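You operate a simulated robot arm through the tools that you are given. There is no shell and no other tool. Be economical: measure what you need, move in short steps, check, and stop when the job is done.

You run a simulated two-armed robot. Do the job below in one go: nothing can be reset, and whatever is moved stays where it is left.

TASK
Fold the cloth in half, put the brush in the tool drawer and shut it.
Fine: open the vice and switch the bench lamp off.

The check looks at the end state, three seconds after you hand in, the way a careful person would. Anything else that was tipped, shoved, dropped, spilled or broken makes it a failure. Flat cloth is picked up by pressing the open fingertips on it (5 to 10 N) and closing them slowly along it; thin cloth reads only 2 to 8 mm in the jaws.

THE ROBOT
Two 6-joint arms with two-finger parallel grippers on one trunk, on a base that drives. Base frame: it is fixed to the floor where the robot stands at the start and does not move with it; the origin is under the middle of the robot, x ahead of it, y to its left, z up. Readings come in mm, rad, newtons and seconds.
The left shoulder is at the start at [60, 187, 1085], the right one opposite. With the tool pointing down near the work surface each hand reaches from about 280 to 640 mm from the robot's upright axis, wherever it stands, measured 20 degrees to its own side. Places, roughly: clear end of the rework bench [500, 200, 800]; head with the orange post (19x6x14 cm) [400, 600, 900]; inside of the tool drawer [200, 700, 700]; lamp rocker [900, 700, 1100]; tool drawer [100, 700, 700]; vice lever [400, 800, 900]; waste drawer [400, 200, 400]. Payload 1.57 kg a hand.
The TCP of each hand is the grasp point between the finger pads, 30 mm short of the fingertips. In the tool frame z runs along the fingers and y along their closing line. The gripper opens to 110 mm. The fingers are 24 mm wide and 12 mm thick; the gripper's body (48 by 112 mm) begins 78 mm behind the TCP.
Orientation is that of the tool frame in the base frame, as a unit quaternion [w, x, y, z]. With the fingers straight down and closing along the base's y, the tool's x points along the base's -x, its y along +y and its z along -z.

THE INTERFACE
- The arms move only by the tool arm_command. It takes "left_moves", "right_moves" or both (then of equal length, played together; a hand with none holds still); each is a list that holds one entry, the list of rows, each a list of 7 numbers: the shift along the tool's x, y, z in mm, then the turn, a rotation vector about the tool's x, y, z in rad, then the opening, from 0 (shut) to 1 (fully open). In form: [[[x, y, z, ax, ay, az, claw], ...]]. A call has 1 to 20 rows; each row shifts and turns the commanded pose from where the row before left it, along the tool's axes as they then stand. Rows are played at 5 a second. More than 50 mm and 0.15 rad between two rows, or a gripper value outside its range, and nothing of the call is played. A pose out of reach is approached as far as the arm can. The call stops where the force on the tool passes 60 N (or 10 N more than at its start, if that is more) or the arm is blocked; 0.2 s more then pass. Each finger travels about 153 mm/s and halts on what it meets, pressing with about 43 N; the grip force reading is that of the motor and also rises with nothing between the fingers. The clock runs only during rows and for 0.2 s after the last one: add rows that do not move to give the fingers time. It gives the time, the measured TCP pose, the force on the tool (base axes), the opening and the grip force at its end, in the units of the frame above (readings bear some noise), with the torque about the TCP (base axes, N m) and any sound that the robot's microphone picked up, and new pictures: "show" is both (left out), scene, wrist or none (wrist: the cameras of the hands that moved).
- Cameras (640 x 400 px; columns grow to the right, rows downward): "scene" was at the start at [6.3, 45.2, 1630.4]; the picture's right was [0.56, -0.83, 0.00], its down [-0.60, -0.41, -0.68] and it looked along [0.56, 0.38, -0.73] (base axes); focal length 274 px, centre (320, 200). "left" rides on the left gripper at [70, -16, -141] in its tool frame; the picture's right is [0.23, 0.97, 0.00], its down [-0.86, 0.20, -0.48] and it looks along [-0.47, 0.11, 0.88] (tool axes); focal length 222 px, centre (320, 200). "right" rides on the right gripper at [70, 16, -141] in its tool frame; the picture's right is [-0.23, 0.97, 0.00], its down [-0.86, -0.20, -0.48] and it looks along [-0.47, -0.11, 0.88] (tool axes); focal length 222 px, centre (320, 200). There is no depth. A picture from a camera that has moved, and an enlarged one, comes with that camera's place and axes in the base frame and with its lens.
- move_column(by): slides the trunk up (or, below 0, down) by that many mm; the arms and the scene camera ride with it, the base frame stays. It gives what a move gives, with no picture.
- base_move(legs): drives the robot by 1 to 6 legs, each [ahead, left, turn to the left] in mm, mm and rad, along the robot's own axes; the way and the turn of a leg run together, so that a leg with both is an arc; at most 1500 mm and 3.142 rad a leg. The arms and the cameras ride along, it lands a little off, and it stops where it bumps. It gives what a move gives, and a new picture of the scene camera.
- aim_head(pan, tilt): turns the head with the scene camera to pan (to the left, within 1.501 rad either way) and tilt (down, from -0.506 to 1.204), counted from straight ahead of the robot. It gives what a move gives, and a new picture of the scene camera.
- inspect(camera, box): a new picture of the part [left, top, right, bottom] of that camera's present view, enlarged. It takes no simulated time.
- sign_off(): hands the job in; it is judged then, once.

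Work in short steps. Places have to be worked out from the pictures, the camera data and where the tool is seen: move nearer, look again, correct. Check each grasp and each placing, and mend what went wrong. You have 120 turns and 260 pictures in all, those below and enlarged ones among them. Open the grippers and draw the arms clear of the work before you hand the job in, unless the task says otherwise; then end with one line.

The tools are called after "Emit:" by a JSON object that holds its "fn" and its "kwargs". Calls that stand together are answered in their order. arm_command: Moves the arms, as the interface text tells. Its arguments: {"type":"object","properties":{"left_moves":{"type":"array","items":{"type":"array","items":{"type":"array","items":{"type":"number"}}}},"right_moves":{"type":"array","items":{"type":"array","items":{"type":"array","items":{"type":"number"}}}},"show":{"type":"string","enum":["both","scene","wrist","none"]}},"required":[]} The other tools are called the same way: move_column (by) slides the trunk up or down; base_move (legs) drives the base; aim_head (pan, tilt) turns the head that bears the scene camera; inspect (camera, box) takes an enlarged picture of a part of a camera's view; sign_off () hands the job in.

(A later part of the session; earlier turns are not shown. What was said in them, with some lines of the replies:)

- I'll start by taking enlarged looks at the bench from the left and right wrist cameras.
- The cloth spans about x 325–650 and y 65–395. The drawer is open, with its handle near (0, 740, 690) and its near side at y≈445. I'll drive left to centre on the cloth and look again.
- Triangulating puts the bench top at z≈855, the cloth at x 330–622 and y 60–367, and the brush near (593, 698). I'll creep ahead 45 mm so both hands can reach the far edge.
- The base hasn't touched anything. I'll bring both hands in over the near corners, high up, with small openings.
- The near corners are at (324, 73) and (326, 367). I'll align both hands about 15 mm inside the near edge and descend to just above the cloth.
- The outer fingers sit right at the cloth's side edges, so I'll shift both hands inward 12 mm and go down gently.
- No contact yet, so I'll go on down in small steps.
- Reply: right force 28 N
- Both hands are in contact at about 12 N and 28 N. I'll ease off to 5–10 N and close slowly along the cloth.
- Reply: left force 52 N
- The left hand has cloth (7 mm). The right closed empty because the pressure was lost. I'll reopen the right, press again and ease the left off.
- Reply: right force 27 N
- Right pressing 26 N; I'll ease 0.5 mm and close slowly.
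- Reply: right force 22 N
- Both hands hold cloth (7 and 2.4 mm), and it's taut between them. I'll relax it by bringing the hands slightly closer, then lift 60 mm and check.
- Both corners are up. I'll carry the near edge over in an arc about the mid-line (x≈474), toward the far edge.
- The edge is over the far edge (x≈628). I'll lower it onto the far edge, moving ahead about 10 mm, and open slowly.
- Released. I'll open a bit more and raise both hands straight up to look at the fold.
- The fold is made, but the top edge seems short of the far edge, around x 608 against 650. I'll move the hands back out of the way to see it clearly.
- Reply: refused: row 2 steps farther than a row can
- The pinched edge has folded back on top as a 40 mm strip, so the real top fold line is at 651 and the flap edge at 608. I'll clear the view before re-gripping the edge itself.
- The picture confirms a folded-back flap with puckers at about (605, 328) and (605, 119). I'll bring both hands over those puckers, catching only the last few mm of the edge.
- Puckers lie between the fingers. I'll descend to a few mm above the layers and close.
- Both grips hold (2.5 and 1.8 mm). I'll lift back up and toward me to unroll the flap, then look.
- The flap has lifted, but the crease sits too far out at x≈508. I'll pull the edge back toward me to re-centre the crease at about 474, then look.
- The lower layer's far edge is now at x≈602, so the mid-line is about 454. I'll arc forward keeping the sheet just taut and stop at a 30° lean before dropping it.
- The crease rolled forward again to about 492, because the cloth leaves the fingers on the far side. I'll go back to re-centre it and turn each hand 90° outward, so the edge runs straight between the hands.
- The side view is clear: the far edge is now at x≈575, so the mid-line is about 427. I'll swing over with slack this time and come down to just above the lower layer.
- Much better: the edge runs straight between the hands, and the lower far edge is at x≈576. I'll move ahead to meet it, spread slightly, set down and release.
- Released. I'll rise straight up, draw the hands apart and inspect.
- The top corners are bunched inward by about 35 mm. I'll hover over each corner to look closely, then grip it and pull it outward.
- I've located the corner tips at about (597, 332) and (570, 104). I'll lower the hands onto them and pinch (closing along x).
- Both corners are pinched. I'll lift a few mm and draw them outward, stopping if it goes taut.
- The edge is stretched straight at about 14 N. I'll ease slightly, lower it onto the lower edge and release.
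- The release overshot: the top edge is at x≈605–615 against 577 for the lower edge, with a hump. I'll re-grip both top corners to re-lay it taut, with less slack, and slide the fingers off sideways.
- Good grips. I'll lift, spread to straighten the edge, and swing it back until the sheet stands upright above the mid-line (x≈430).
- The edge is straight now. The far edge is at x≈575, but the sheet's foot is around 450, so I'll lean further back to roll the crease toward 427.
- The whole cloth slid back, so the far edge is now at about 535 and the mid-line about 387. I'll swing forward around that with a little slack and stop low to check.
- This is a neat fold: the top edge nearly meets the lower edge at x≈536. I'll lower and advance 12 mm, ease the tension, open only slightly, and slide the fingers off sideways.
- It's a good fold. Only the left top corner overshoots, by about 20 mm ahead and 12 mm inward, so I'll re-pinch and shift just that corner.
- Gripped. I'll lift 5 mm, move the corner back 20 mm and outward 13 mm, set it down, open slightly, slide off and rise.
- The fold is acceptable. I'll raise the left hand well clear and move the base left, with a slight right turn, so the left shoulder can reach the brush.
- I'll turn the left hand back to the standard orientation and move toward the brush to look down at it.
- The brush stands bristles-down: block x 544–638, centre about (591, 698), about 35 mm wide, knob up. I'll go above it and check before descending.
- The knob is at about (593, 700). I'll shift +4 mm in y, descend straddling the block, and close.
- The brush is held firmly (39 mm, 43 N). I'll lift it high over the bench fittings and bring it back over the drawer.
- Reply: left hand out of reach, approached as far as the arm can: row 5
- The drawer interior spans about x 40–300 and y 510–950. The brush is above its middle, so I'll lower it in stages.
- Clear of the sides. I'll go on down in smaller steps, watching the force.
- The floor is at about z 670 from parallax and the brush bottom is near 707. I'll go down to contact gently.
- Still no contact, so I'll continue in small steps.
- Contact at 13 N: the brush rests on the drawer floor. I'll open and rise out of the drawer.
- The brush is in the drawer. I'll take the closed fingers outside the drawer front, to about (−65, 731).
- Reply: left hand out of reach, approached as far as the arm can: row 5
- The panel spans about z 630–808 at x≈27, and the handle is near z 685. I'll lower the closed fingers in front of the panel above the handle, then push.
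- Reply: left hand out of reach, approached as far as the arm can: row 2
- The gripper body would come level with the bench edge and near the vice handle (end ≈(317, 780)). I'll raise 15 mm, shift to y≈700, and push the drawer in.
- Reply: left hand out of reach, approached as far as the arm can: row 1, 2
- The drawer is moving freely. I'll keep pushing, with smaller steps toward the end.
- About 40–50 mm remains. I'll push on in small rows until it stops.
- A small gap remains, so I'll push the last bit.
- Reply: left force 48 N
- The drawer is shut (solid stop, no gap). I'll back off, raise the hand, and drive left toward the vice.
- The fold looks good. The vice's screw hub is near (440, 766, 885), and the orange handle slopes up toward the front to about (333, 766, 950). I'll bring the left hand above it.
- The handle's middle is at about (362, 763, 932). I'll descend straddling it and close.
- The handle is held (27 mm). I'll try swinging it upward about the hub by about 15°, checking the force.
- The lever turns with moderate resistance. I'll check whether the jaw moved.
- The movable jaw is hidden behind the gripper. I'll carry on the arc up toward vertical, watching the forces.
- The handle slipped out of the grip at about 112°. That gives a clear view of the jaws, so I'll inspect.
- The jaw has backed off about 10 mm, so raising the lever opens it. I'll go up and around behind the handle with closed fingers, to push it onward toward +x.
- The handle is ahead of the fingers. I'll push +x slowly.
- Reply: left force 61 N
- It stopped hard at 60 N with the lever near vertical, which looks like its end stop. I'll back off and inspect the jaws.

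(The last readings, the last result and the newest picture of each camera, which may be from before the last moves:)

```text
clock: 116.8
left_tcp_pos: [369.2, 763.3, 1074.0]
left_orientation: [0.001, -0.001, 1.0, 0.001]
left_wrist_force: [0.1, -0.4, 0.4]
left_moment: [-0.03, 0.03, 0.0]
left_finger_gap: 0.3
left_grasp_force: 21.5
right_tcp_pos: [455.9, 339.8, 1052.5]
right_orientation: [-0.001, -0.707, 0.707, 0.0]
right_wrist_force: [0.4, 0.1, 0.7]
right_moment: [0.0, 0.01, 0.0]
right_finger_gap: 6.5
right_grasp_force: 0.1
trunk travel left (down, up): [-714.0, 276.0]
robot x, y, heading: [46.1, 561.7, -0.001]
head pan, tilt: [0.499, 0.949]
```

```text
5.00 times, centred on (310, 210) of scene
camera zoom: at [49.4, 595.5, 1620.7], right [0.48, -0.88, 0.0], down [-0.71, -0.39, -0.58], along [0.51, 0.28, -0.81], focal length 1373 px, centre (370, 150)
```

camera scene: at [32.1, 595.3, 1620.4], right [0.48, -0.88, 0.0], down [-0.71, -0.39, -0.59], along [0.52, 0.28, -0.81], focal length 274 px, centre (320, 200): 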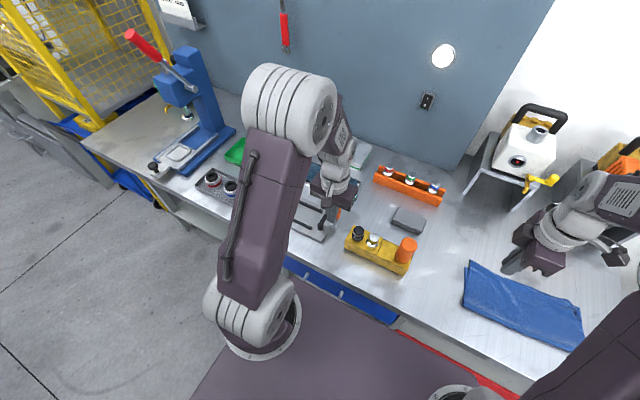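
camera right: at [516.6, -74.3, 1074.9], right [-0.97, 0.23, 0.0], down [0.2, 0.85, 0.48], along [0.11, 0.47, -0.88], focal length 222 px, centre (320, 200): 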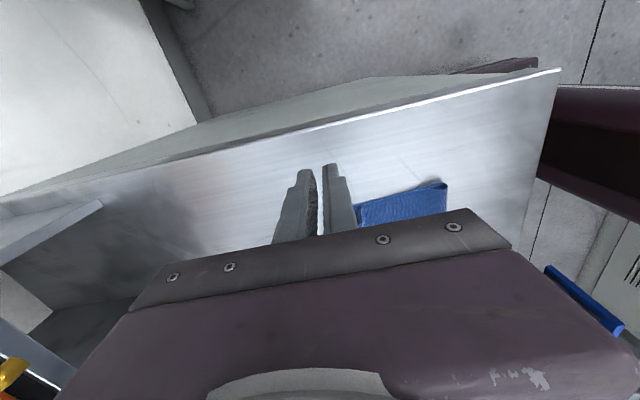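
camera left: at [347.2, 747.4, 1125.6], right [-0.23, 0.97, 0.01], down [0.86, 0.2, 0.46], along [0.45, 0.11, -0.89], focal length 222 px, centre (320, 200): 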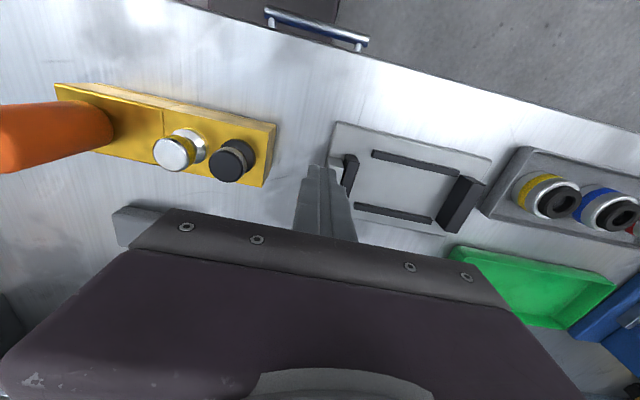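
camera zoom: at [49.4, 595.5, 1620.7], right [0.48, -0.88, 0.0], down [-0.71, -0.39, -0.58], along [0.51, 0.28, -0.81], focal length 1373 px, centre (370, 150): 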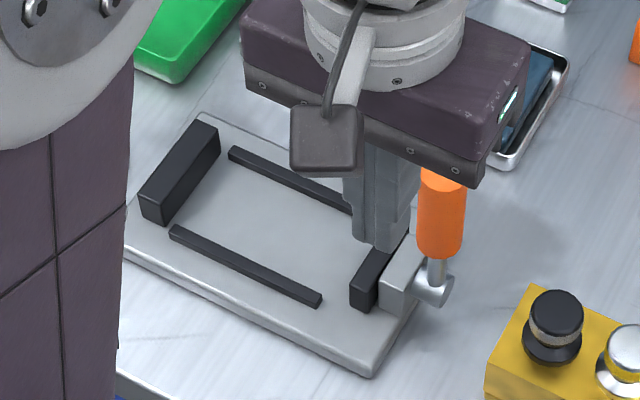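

The jaw is now flush against its block and the lever is on its end stop, so the vice is open. Next is the lamp: the rocker is near (876, 662, 1102), "I" at top and "O" at bottom. I'll raise the trunk and realign the base.

Emit:
{"fn": "move_column", "kwargs": {"by": 150}}

Emit:
{"fn": "base_move", "kwargs": {"legs": [[0, -85, 0], [25, 0, 0]]}}

Emit:
{"fn": "arm_command", "kwargs": {"left_moves": [[[-45, -2, 3, 0, 0, 0, 0], [-45, -2, 3, 0, 0, 0, 0], [-45, -2, 3, 0, 0, 0, 0], [-45, -2, 3, 0, 0, 0, 0], [-15, -2, 3, 0, 0, 0, 0], [0, 0, 0, 0, -0.15, 0, 0], [0, 0, 0, 0, -0.15, 0, 0], [0, 0, 0, 0, -0.15, 0, 0], [0, 0, 0, 0, -0.15, 0, 0]]]}}

```text
clock: 118.5
left_tcp_pos: [367.7, 764.1, 1222.4]
left_orientation: [0.001, 0.0, 1.0, 0.0]
left_wrist_force: [-0.3, 0.5, 0.2]
left_moment: [0.01, -0.02, 0.0]
left_finger_gap: 0.2
left_grasp_force: 20.9
right_tcp_pos: [456.9, 341.5, 1203.3]
right_orientation: [0.0, -0.707, 0.707, -0.001]
right_wrist_force: [0.8, -0.1, -1.0]
right_moment: [0.02, 0.0, -0.02]
right_finger_gap: 6.7
right_grasp_force: 0.1
trunk travel left (down, up): [-864.0, 126.0]
robot x, y, heading: [41.8, 560.3, -0.005]
head pan, tilt: [0.499, 0.949]
```

```text
clock: 120.0
left_tcp_pos: [386.7, 679.6, 1225.3]
left_orientation: [0.004, 0.0, 1.0, 0.001]
left_wrist_force: [-0.8, -0.2, 0.2]
left_moment: [-0.02, -0.07, 0.0]
left_finger_gap: 0.0
left_grasp_force: 21.4
right_tcp_pos: [473.2, 254.7, 1206.0]
right_orientation: [0.003, -0.706, 0.708, -0.002]
right_wrist_force: [-1.1, 0.2, 0.1]
right_moment: [-0.05, -0.09, -0.03]
right_finger_gap: 6.8
right_grasp_force: 0.1
trunk travel left (down, up): [-864.0, 126.0]
robot x, y, heading: [75.1, 475.2, -0.006]
head pan, tilt: [0.499, 0.949]
camera scene: at [63.9, 510.5, 1770.7], right [0.48, -0.88, 0.0], down [-0.71, -0.39, -0.59], along [0.52, 0.28, -0.81], focal length 274 px, centre (320, 200)
```

scene: 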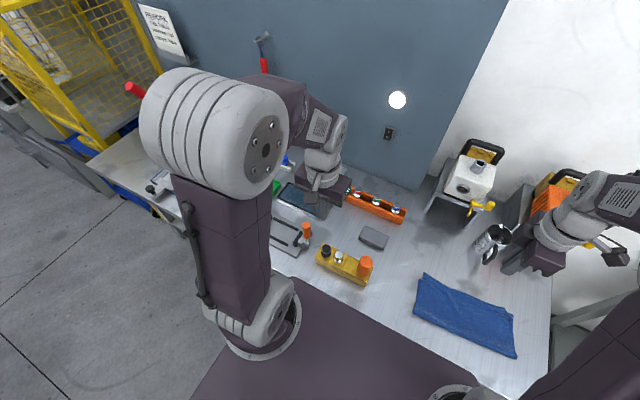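

```text
clock: 122.0
left_tcp_pos: [586.9, 669.3, 1209.3]
left_orientation: [0.297, 0.0, 0.955, 0.002]
left_wrist_force: [-0.1, 0.5, -0.7]
left_moment: [0.04, 0.0, 0.0]
left_finger_gap: 0.2
left_grasp_force: 21.1
right_tcp_pos: [479.9, 254.9, 1204.1]
right_orientation: [0.0, -0.707, 0.708, 0.0]
right_wrist_force: [-0.2, 0.4, 0.2]
right_moment: [-0.03, -0.04, -0.03]
right_finger_gap: 6.6
right_grasp_force: 0.0
trunk travel left (down, up): [-864.0, 126.0]
robot x, y, heading: [67.6, 473.9, 0.002]
head pan, tilt: [0.499, 0.949]
camera scene: at [71.9, 510.2, 1770.7], right [0.48, -0.88, 0.0], down [-0.71, -0.39, -0.58], along [0.51, 0.28, -0.81], focal length 274 px, centre (320, 200)
camera left: at [449.4, 652.3, 1285.8], right [-0.19, 0.97, -0.13], down [0.43, 0.2, 0.88], along [0.88, 0.11, -0.46], focal length 222 px, centre (320, 200)
```

scene: 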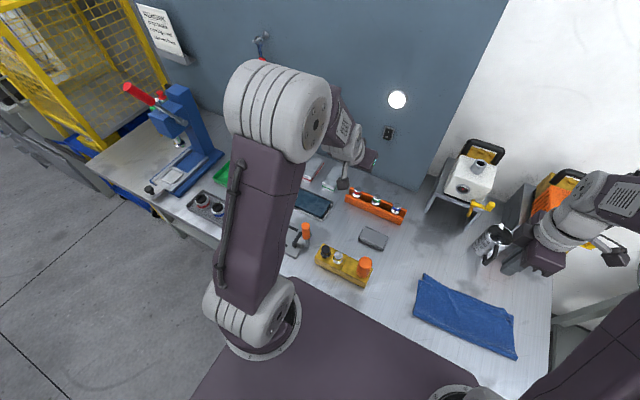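
left: 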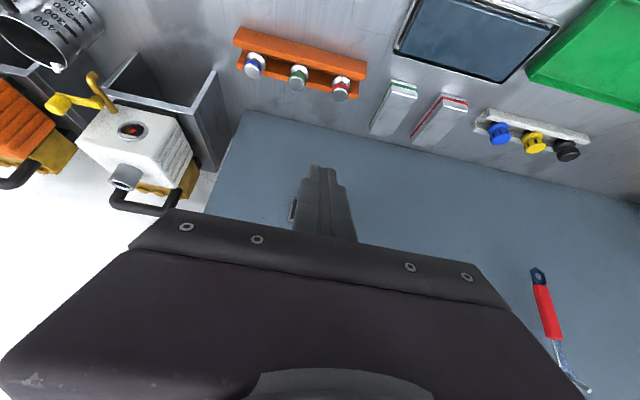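

The rocker is at about (876, 662, 1100). I'll tip the hand to nearly horizontal and approach, stopping about 70 mm short.

Emit:
{"fn": "arm_command", "kwargs": {"left_moves": [[[0, 0, 0, 0, -0.15, 0, 0], [0, 0, 0, 0, -0.15, 0, 0], [0, 0, 0, 0, -0.15, 0, 0], [0, 0, 0, 0, -0.15, 0, 0], [0, 0, 0, 0, -0.15, 0, 0], [9, -1, 41, 0, 0, 0, 0], [9, -1, 41, 0, 0, 0, 0], [9, -1, 41, 0, 0, 0, 0], [9, -1, 41, 0, 0, 0, 0], [9, -1, 30, 0, 0, 0, 0], [0, 0, 0, 0, 0, 0, 0]]]}}

Emit:
{"fn": "inspect", "kwargs": {"camera": "scene", "box": [320, 70, 440, 170]}}

```text
clock: 124.4
left_tcp_pos: [826.8, 665.8, 1204.8]
left_orientation: [0.625, 0.001, 0.78, 0.001]
left_wrist_force: [-0.4, -0.2, -0.4]
left_moment: [0.03, 0.0, 0.0]
left_finger_gap: 0.0
left_grasp_force: 21.4
left hand out of reach, approached as far as the arm can: row 4, 5
right_tcp_pos: [479.7, 253.1, 1202.8]
right_orientation: [0.0, -0.707, 0.707, 0.0]
right_wrist_force: [-0.2, -0.6, 0.2]
right_moment: [-0.03, -0.02, 0.04]
right_finger_gap: 6.5
right_grasp_force: 0.0
trunk travel left (down, up): [-864.0, 126.0]
robot x, y, heading: [69.5, 473.1, -0.0]
head pan, tilt: [0.499, 0.949]
camera scene: at [72.4, 509.7, 1770.7], right [0.48, -0.88, 0.0], down [-0.71, -0.39, -0.58], along [0.51, 0.28, -0.81], focal length 274 px, centre (320, 200)
camera left: at [673.6, 648.6, 1167.3], right [-0.05, 0.97, -0.22], down [-0.28, 0.2, 0.94], along [0.96, 0.11, 0.26], focal length 222 px, centre (320, 200)
```

scene: 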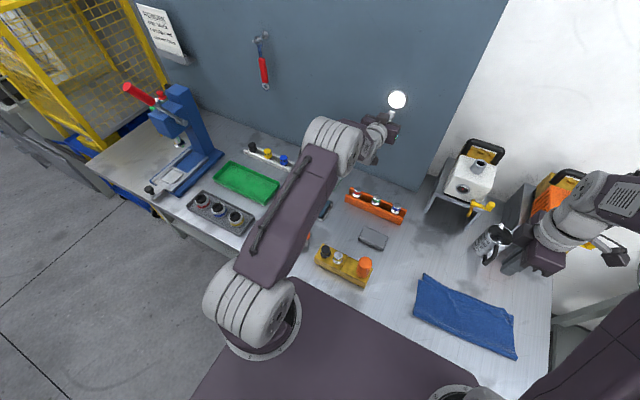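
left: 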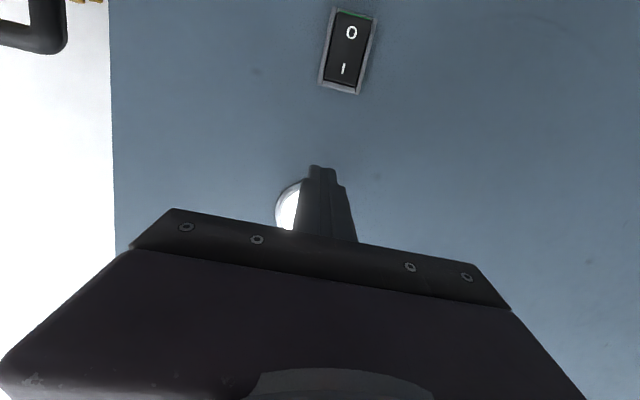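

```text
4.00 times, centred on (380, 120) of scene
camera zoom: at [72.4, 509.7, 1770.7], right [0.48, -0.88, 0.0], down [-0.71, -0.39, -0.58], along [0.51, 0.28, -0.81], focal length 1098 px, centre (80, 520)
```

zoom: 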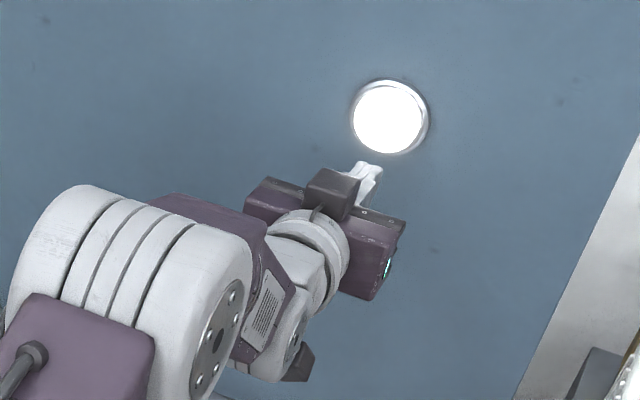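

The hand ended about 110 mm above the rocker but close to the wall. "O" reads at about (873, 666, 1083). Lowering the trunk brings it straight down with clearance over the lever and post.

Emit:
{"fn": "move_column", "kwargs": {"by": -108}}

Emit:
{"fn": "inspect", "kwargs": {"camera": "left", "box": [240, 80, 400, 240]}}

Emit:
{"fn": "inspect", "kwargs": {"camera": "scene", "box": [220, 60, 460, 260]}}

```text
clock: 125.8
left_tcp_pos: [827.8, 665.0, 1097.5]
left_orientation: [0.625, 0.0, 0.781, 0.001]
left_wrist_force: [-0.9, -0.3, -0.9]
left_moment: [0.0, -0.01, -0.02]
left_finger_gap: 0.1
left_grasp_force: 21.6
right_tcp_pos: [482.0, 253.9, 1095.6]
right_orientation: [0.0, -0.707, 0.708, 0.0]
right_wrist_force: [0.0, -0.1, 0.1]
right_moment: [0.03, 0.0, 0.0]
right_finger_gap: 6.5
right_grasp_force: 0.0
trunk travel left (down, up): [-756.0, 234.0]
robot x, y, heading: [71.1, 476.6, -0.001]
head pan, tilt: [0.499, 0.949]
```

```text
2.50 times, centred on (320, 160) of left
camera zoom: at [674.3, 648.8, 1059.1], right [-0.05, 0.97, -0.22], down [-0.28, 0.2, 0.94], along [0.96, 0.11, 0.26], focal length 555 px, centre (320, 300)
```

zoom: 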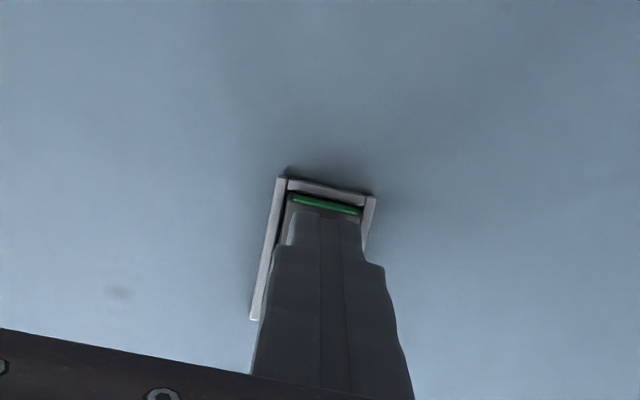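

```text
2.00 times, centred on (340, 160) of scene
camera zoom: at [73.7, 509.9, 1662.7], right [0.48, -0.88, 0.0], down [-0.71, -0.39, -0.58], along [0.51, 0.28, -0.81], focal length 549 px, centre (280, 280)
```

zoom: 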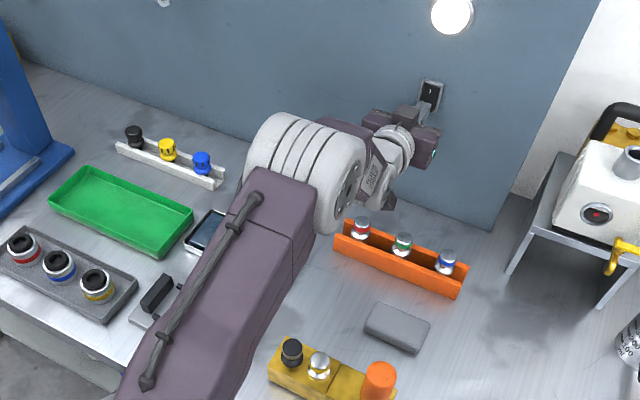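

The fingertips are right over the lower ("O") half of the rocker, about 15 mm short. I'll press forward in small steps.

Emit:
{"fn": "arm_command", "kwargs": {"left_moves": [[[-1, 0, 5, 0, 0, 0, 0], [-1, 0, 5, 0, 0, 0, 0], [-1, 0, 4, 0, 0, 0, 0]]]}}

```text
clock: 126.6
left_tcp_pos: [834.0, 666.1, 1096.1]
left_orientation: [0.624, 0.001, 0.781, 0.001]
left_wrist_force: [-28.5, -1.3, -5.2]
left_moment: [-0.06, 0.01, -0.04]
left_finger_gap: 0.0
left_grasp_force: 21.6
right_tcp_pos: [475.0, 254.9, 1097.4]
right_orientation: [0.002, -0.707, 0.707, -0.002]
right_wrist_force: [-0.8, 0.5, -0.2]
right_moment: [0.01, 0.01, 0.02]
right_finger_gap: 6.5
right_grasp_force: 0.0
trunk travel left (down, up): [-756.0, 234.0]
robot x, y, heading: [69.9, 477.7, 0.005]
head pan, tilt: [0.499, 0.949]
camera scene: at [65.2, 509.8, 1662.6], right [0.48, -0.88, 0.0], down [-0.71, -0.39, -0.59], along [0.51, 0.28, -0.81], focal length 274 px, centre (320, 200)
camera left: at [681.4, 648.8, 1059.9], right [-0.05, 0.97, -0.22], down [-0.28, 0.2, 0.94], along [0.96, 0.11, 0.26], focal length 222 px, centre (320, 200)
```

scene: 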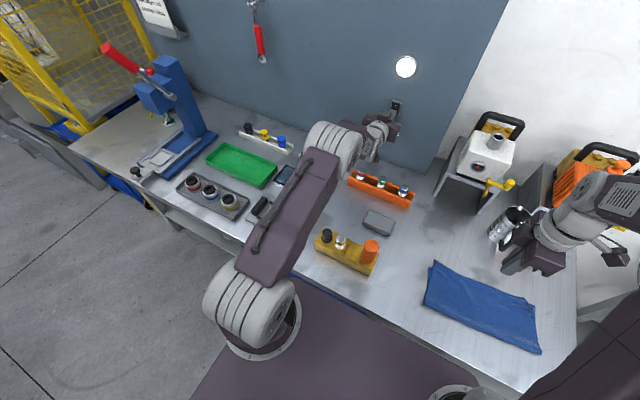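
left: 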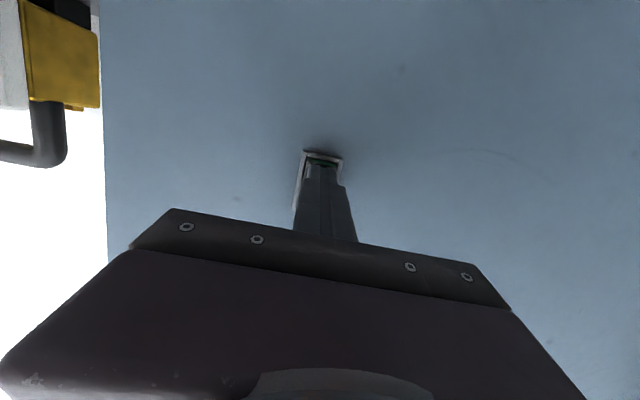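

Lamp's still on: with the tool tilted down, its upper corner pressed near the rocker's centre. I'll back off, lower the trunk about 19 mm and press again.

Emit:
{"fn": "arm_command", "kwargs": {"left_moves": [[[2, 0, -10, 0, 0, 0, 0], [1, 0, -6, 0, 0, 0, 0]]], "show": "none"}}

Emit:
{"fn": "move_column", "kwargs": {"by": -19}}

Emit:
{"fn": "arm_command", "kwargs": {"left_moves": [[[-1, 0, 6, 0, 0, 0, 0], [-1, 0, 6, 0, 0, 0, 0], [-1, 0, 4, 0, 0, 0, 0], [0, 0, 3, 0, 0, 0, 0]]]}}

```text
clock: 127.2
left_tcp_pos: [823.9, 664.6, 1098.7]
left_orientation: [0.628, 0.001, 0.779, 0.001]
left_wrist_force: [-0.3, 0.5, 0.5]
left_moment: [0.0, 0.02, -0.03]
left_finger_gap: 0.1
left_grasp_force: 21.3
right_tcp_pos: [479.6, 254.4, 1096.3]
right_orientation: [0.0, -0.706, 0.708, 0.0]
right_wrist_force: [-0.3, 0.2, 0.0]
right_moment: [0.0, -0.06, -0.01]
right_finger_gap: 6.3
right_grasp_force: 0.0
trunk travel left (down, up): [-756.0, 234.0]
robot x, y, heading: [68.2, 473.3, 0.001]
head pan, tilt: [0.499, 0.949]
```

```text
clock: 127.9
left_tcp_pos: [825.1, 665.2, 1077.7]
left_orientation: [0.626, 0.0, 0.78, 0.001]
left_wrist_force: [-0.9, 1.3, 0.3]
left_moment: [-0.01, -0.02, -0.01]
left_finger_gap: 0.1
left_grasp_force: 21.7
right_tcp_pos: [479.9, 252.9, 1077.1]
right_orientation: [0.0, -0.706, 0.708, 0.0]
right_wrist_force: [-0.4, 0.2, -0.4]
right_moment: [0.05, -0.03, 0.01]
right_finger_gap: 6.6
right_grasp_force: 0.0
trunk travel left (down, up): [-737.0, 253.0]
robot x, y, heading: [67.3, 474.1, 0.003]
head pan, tilt: [0.499, 0.949]
```

```text
clock: 128.9
left_tcp_pos: [837.6, 665.8, 1076.6]
left_orientation: [0.624, 0.0, 0.781, 0.002]
left_wrist_force: [-34.6, -0.9, -6.5]
left_moment: [-0.09, 0.09, -0.09]
left_finger_gap: 0.0
left_grasp_force: 21.6
right_tcp_pos: [475.0, 254.1, 1078.3]
right_orientation: [-0.003, 0.707, -0.707, 0.002]
right_wrist_force: [0.2, 0.7, -0.1]
right_moment: [-0.02, 0.0, -0.02]
right_finger_gap: 6.6
right_grasp_force: 0.1
trunk travel left (down, up): [-737.0, 253.0]
robot x, y, heading: [66.5, 476.3, 0.005]
head pan, tilt: [0.499, 0.949]
camera scene: at [64.4, 509.9, 1643.5], right [0.48, -0.88, 0.0], down [-0.71, -0.39, -0.59], along [0.52, 0.28, -0.81], focal length 274 px, centre (320, 200)
camera left: at [684.0, 649.0, 1040.3], right [-0.05, 0.97, -0.22], down [-0.28, 0.2, 0.94], along [0.96, 0.11, 0.26], focal length 222 px, centre (320, 200)
```

scene: 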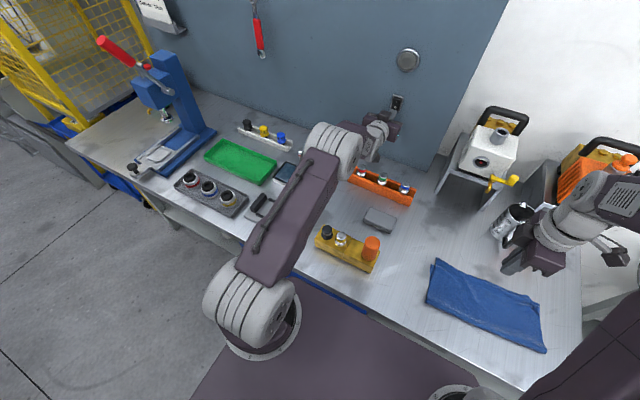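
left: 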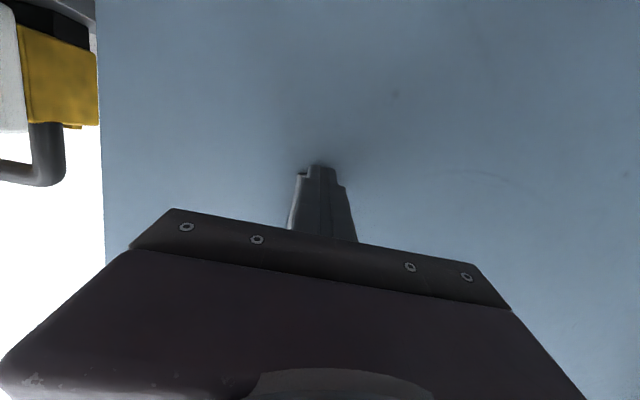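

The lamp is off. I'll back away, raise the trunk, and retract the left arm up and back.

Emit:
{"fn": "arm_command", "kwargs": {"left_moves": [[[1, 0, -10, 0, 0, 0, 0], [2, 0, -20, 0, 0, 0, 0]]], "show": "none"}}

Emit:
{"fn": "move_column", "kwargs": {"by": 120}}

Emit:
{"fn": "arm_command", "kwargs": {"left_moves": [[[0, 0, -40, 0, 0, 0, 0.2], [0, 0, -40, 0, 0, 0, 0.4], [0, 0, -40, 0, 0, 0, 0.6], [0, 0, -40, 0, 0, 0, 0.8]]], "right_moves": [[[0, 40, -10, 0, 0, 0, 0.4], [0, 40, -10, 0, 0, 0, 0.6], [0, 0, 0, 0, 0, 0, 0.6], [0, 0, 0, 0, 0, 0, 0.6]]], "show": "none"}}

Emit:
{"fn": "aim_head", "kwargs": {"pan": 0.3, "tilt": 0.9}}

```text
clock: 129.5
left_tcp_pos: [814.0, 663.7, 1083.3]
left_orientation: [0.627, 0.001, 0.779, 0.001]
left_wrist_force: [0.1, 0.2, -0.4]
left_moment: [-0.02, 0.0, -0.01]
left_finger_gap: 0.3
left_grasp_force: 21.7
right_tcp_pos: [478.4, 253.7, 1077.3]
right_orientation: [0.001, -0.707, 0.707, -0.001]
right_wrist_force: [-0.9, -0.6, 0.0]
right_moment: [0.0, 0.0, -0.03]
right_finger_gap: 6.8
right_grasp_force: 0.0
trunk travel left (down, up): [-737.0, 253.0]
robot x, y, heading: [74.1, 474.1, 0.001]
head pan, tilt: [0.499, 0.949]
```

```text
clock: 131.0
left_tcp_pos: [814.8, 664.0, 1200.3]
left_orientation: [0.626, 0.001, 0.78, 0.001]
left_wrist_force: [-0.2, -0.3, -0.5]
left_moment: [0.04, -0.02, -0.03]
left_finger_gap: 0.0
left_grasp_force: 21.7
right_tcp_pos: [481.1, 253.6, 1196.3]
right_orientation: [0.0, -0.706, 0.708, 0.0]
right_wrist_force: [0.1, 0.3, -0.1]
right_moment: [-0.05, -0.02, -0.03]
right_finger_gap: 6.6
right_grasp_force: 0.1
trunk travel left (down, up): [-857.0, 133.0]
robot x, y, heading: [69.5, 475.9, -0.001]
head pan, tilt: [0.499, 0.949]
```

```text
clock: 132.0
left_tcp_pos: [686.2, 664.2, 1263.4]
left_orientation: [0.622, 0.002, 0.783, 0.0]
left_wrist_force: [-1.2, -0.4, 0.4]
left_moment: [-0.01, 0.0, 0.01]
left_finger_gap: 88.0
left_grasp_force: 0.1
left hand out of reach, approached as far as the arm can: row 3, 4
right_tcp_pos: [400.6, 253.2, 1216.4]
right_orientation: [-0.001, 0.707, -0.707, 0.001]
right_wrist_force: [-0.1, -0.2, -0.3]
right_moment: [-0.02, -0.02, 0.02]
right_finger_gap: 66.1
right_grasp_force: 0.0
trunk travel left (down, up): [-857.0, 133.0]
robot x, y, heading: [70.3, 476.1, 0.001]
head pan, tilt: [0.499, 0.949]
```

```text
clock: 132.7
left_tcp_pos: [686.9, 665.6, 1262.0]
left_orientation: [0.621, 0.0, 0.784, 0.001]
left_wrist_force: [-0.1, 0.8, -0.4]
left_moment: [-0.05, 0.01, -0.03]
left_finger_gap: 88.0
left_grasp_force: 0.0
right_tcp_pos: [400.2, 254.1, 1215.9]
right_orientation: [0.001, -0.706, 0.708, -0.001]
right_wrist_force: [-0.3, 0.9, -0.8]
right_moment: [-0.01, 0.02, -0.02]
right_finger_gap: 66.0
right_grasp_force: 0.0
trunk travel left (down, up): [-857.0, 133.0]
robot x, y, heading: [66.1, 476.8, -0.0]
head pan, tilt: [0.3, 0.901]
camera scene: at [80.8, 497.4, 1767.3], right [0.3, -0.95, 0.0], down [-0.75, -0.23, -0.62], along [0.59, 0.18, -0.78], focal length 274 px, centre (320, 200)
```

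scene: 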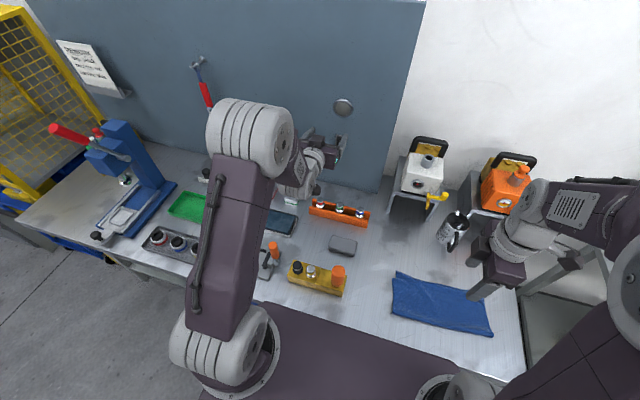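

Lamp is off and everything else is in place. I'll turn the left hand back down and take a closer look at the cloth.

Emit:
{"fn": "arm_command", "kwargs": {"left_moves": [[[0, 0, 0, 0, 0.15, 0, 0.8], [0, 0, 0, 0, 0.15, 0, 0.8], [0, 0, 0, 0, 0.15, 0, 0.8], [0, 0, 0, 0, 0.15, 0, 0.8], [0, 0, 0, 0, 0.15, 0, 0.8], [0, 0, 0, 0, 0.15, 0, 0.8], [0, 0, 0, 0, 0.15, 0, 0.8], [0, 0, 0, 0, 0.15, 0, 0.8], [0, 0, 0, 0, 0.15, 0, 0.8], [40, 0, -10, 0, 0, 0, 0.8], [40, 0, -10, 0, 0, 0, 0.8], [40, 0, -10, 0, 0, 0, 0.8], [40, 0, -10, 0, 0, 0, 0.8], [40, 0, 0, 0, 0, 0, 0.8]]], "show": "none"}}

Emit:
{"fn": "base_move", "kwargs": {"legs": [[-20, 0, 0], [0, -250, 0]]}}

Emit:
{"fn": "inspect", "kwargs": {"camera": "left", "box": [0, 0, 640, 400]}}

```text
clock: 135.7
left_tcp_pos: [452.1, 664.1, 1283.6]
left_orientation: [0.027, 0.0, 1.0, 0.001]
left_wrist_force: [0.7, -0.6, 1.0]
left_moment: [0.03, -0.01, 0.01]
left_finger_gap: 87.9
left_grasp_force: 0.0
left hand out of reach, approached as far as the arm can: row 8, 9
right_tcp_pos: [400.4, 254.0, 1217.2]
right_orientation: [0.001, -0.706, 0.708, 0.0]
right_wrist_force: [0.2, 0.6, 0.3]
right_moment: [0.01, -0.01, -0.01]
right_finger_gap: 65.8
right_grasp_force: 0.1
trunk travel left (down, up): [-857.0, 133.0]
robot x, y, heading: [68.7, 476.1, 0.002]
head pan, tilt: [0.3, 0.901]
```

```text
clock: 137.9
left_tcp_pos: [435.3, 418.0, 1282.8]
left_orientation: [0.026, 0.001, 1.0, 0.0]
left_wrist_force: [0.5, -0.5, -0.3]
left_moment: [-0.05, -0.02, -0.02]
left_finger_gap: 88.1
left_grasp_force: 0.0
right_tcp_pos: [381.7, 6.0, 1217.8]
right_orientation: [0.0, -0.706, 0.708, 0.0]
right_wrist_force: [-0.5, -0.3, 0.9]
right_moment: [0.02, 0.0, 0.0]
right_finger_gap: 66.2
right_grasp_force: 0.1
trunk travel left (down, up): [-857.0, 133.0]
robot x, y, heading: [47.8, 223.2, -0.001]
head pan, tilt: [0.3, 0.901]
camera scene: at [62.7, 252.1, 1767.3], right [0.29, -0.96, 0.0], down [-0.75, -0.23, -0.62], along [0.59, 0.18, -0.78], focal length 274 px, centre (320, 200)
```

scene: 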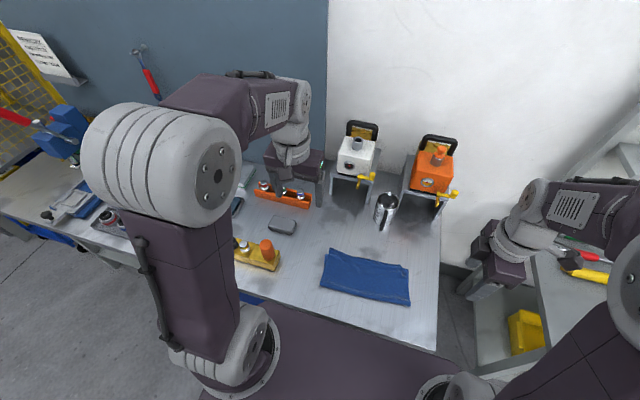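

```text
1.00 times, centred on (320, 200) of left (not enlarged: the box is as wide or as high as the picture)
camera zoom: at [358.9, 402.0, 1419.8], right [-0.23, 0.97, -0.01], down [0.83, 0.2, 0.52], along [0.51, 0.11, -0.85], focal length 222 px, centre (320, 200)
```

zoom: 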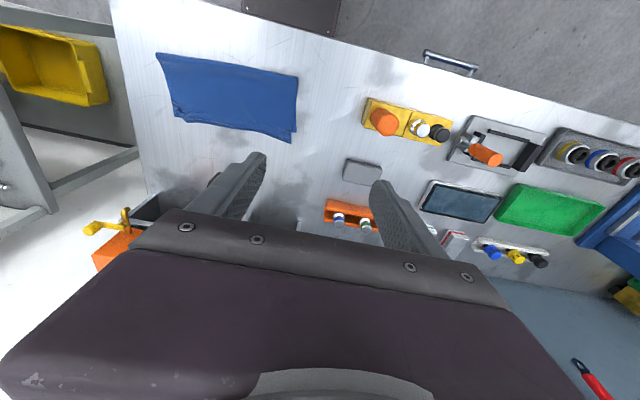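

Emit:
{"fn": "inspect", "kwargs": {"camera": "left", "box": [140, 40, 320, 152]}}

Emit:
{"fn": "inspect", "kwargs": {"camera": "scene", "box": [300, 235, 428, 315]}}

Emit:
{"fn": "inspect", "kwargs": {"camera": "left", "box": [440, 100, 600, 200]}}

```text
3.56 times, centred on (230, 96) of left
camera zoom: at [358.9, 402.0, 1419.8], right [-0.23, 0.97, -0.01], down [0.83, 0.2, 0.52], along [0.51, 0.11, -0.85], focal length 790 px, centre (640, 570)
```

zoom: 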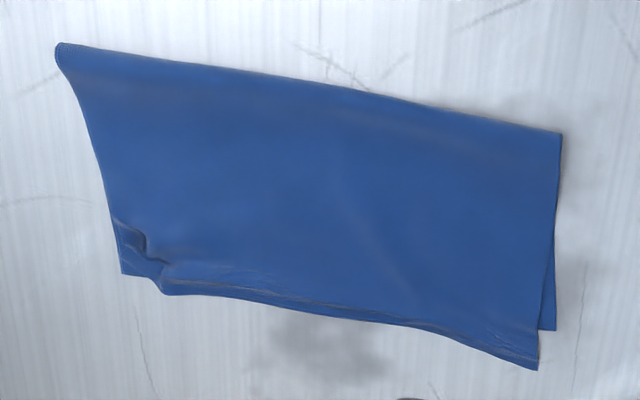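

```text
5.00 times, centred on (364, 275) of scene
camera zoom: at [62.7, 252.1, 1767.3], right [0.29, -0.96, 0.0], down [-0.75, -0.23, -0.62], along [0.59, 0.18, -0.78], focal length 1373 px, centre (100, -175)
```

zoom: 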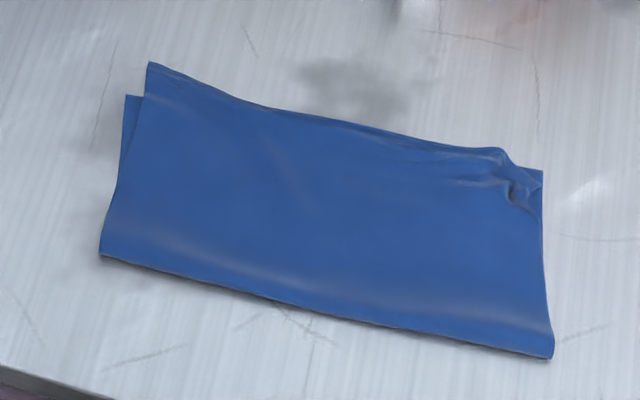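

```text
4.00 times, centred on (520, 150) of left
camera zoom: at [358.9, 402.0, 1419.8], right [-0.23, 0.97, -0.01], down [0.83, 0.2, 0.52], along [0.51, 0.11, -0.85], focal length 888 px, centre (-480, 400)
```

zoom: 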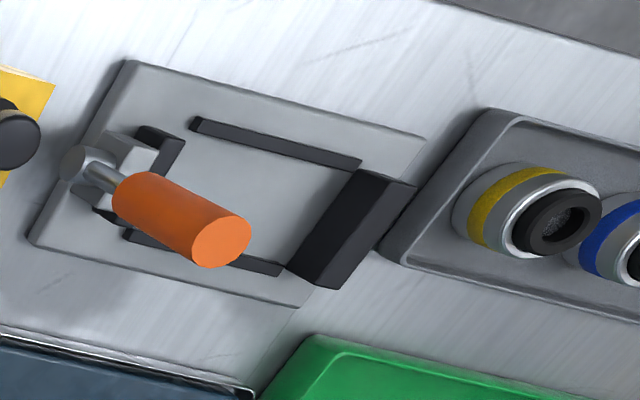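

The fold holds, with the edges within about 25 mm. The brush is in the shut drawer, the vice jaw is backed right off, and the lamp is dark. Both hands are open and clear, so I'm handing in.

Emit:
{"fn": "sign_off", "kwargs": {}}

```text
The job is handed in.
```

The cloth is folded in half (one top corner sits about 25 mm off), the brush is in the shut tool drawer, the vice is open and the bench lamp is off.
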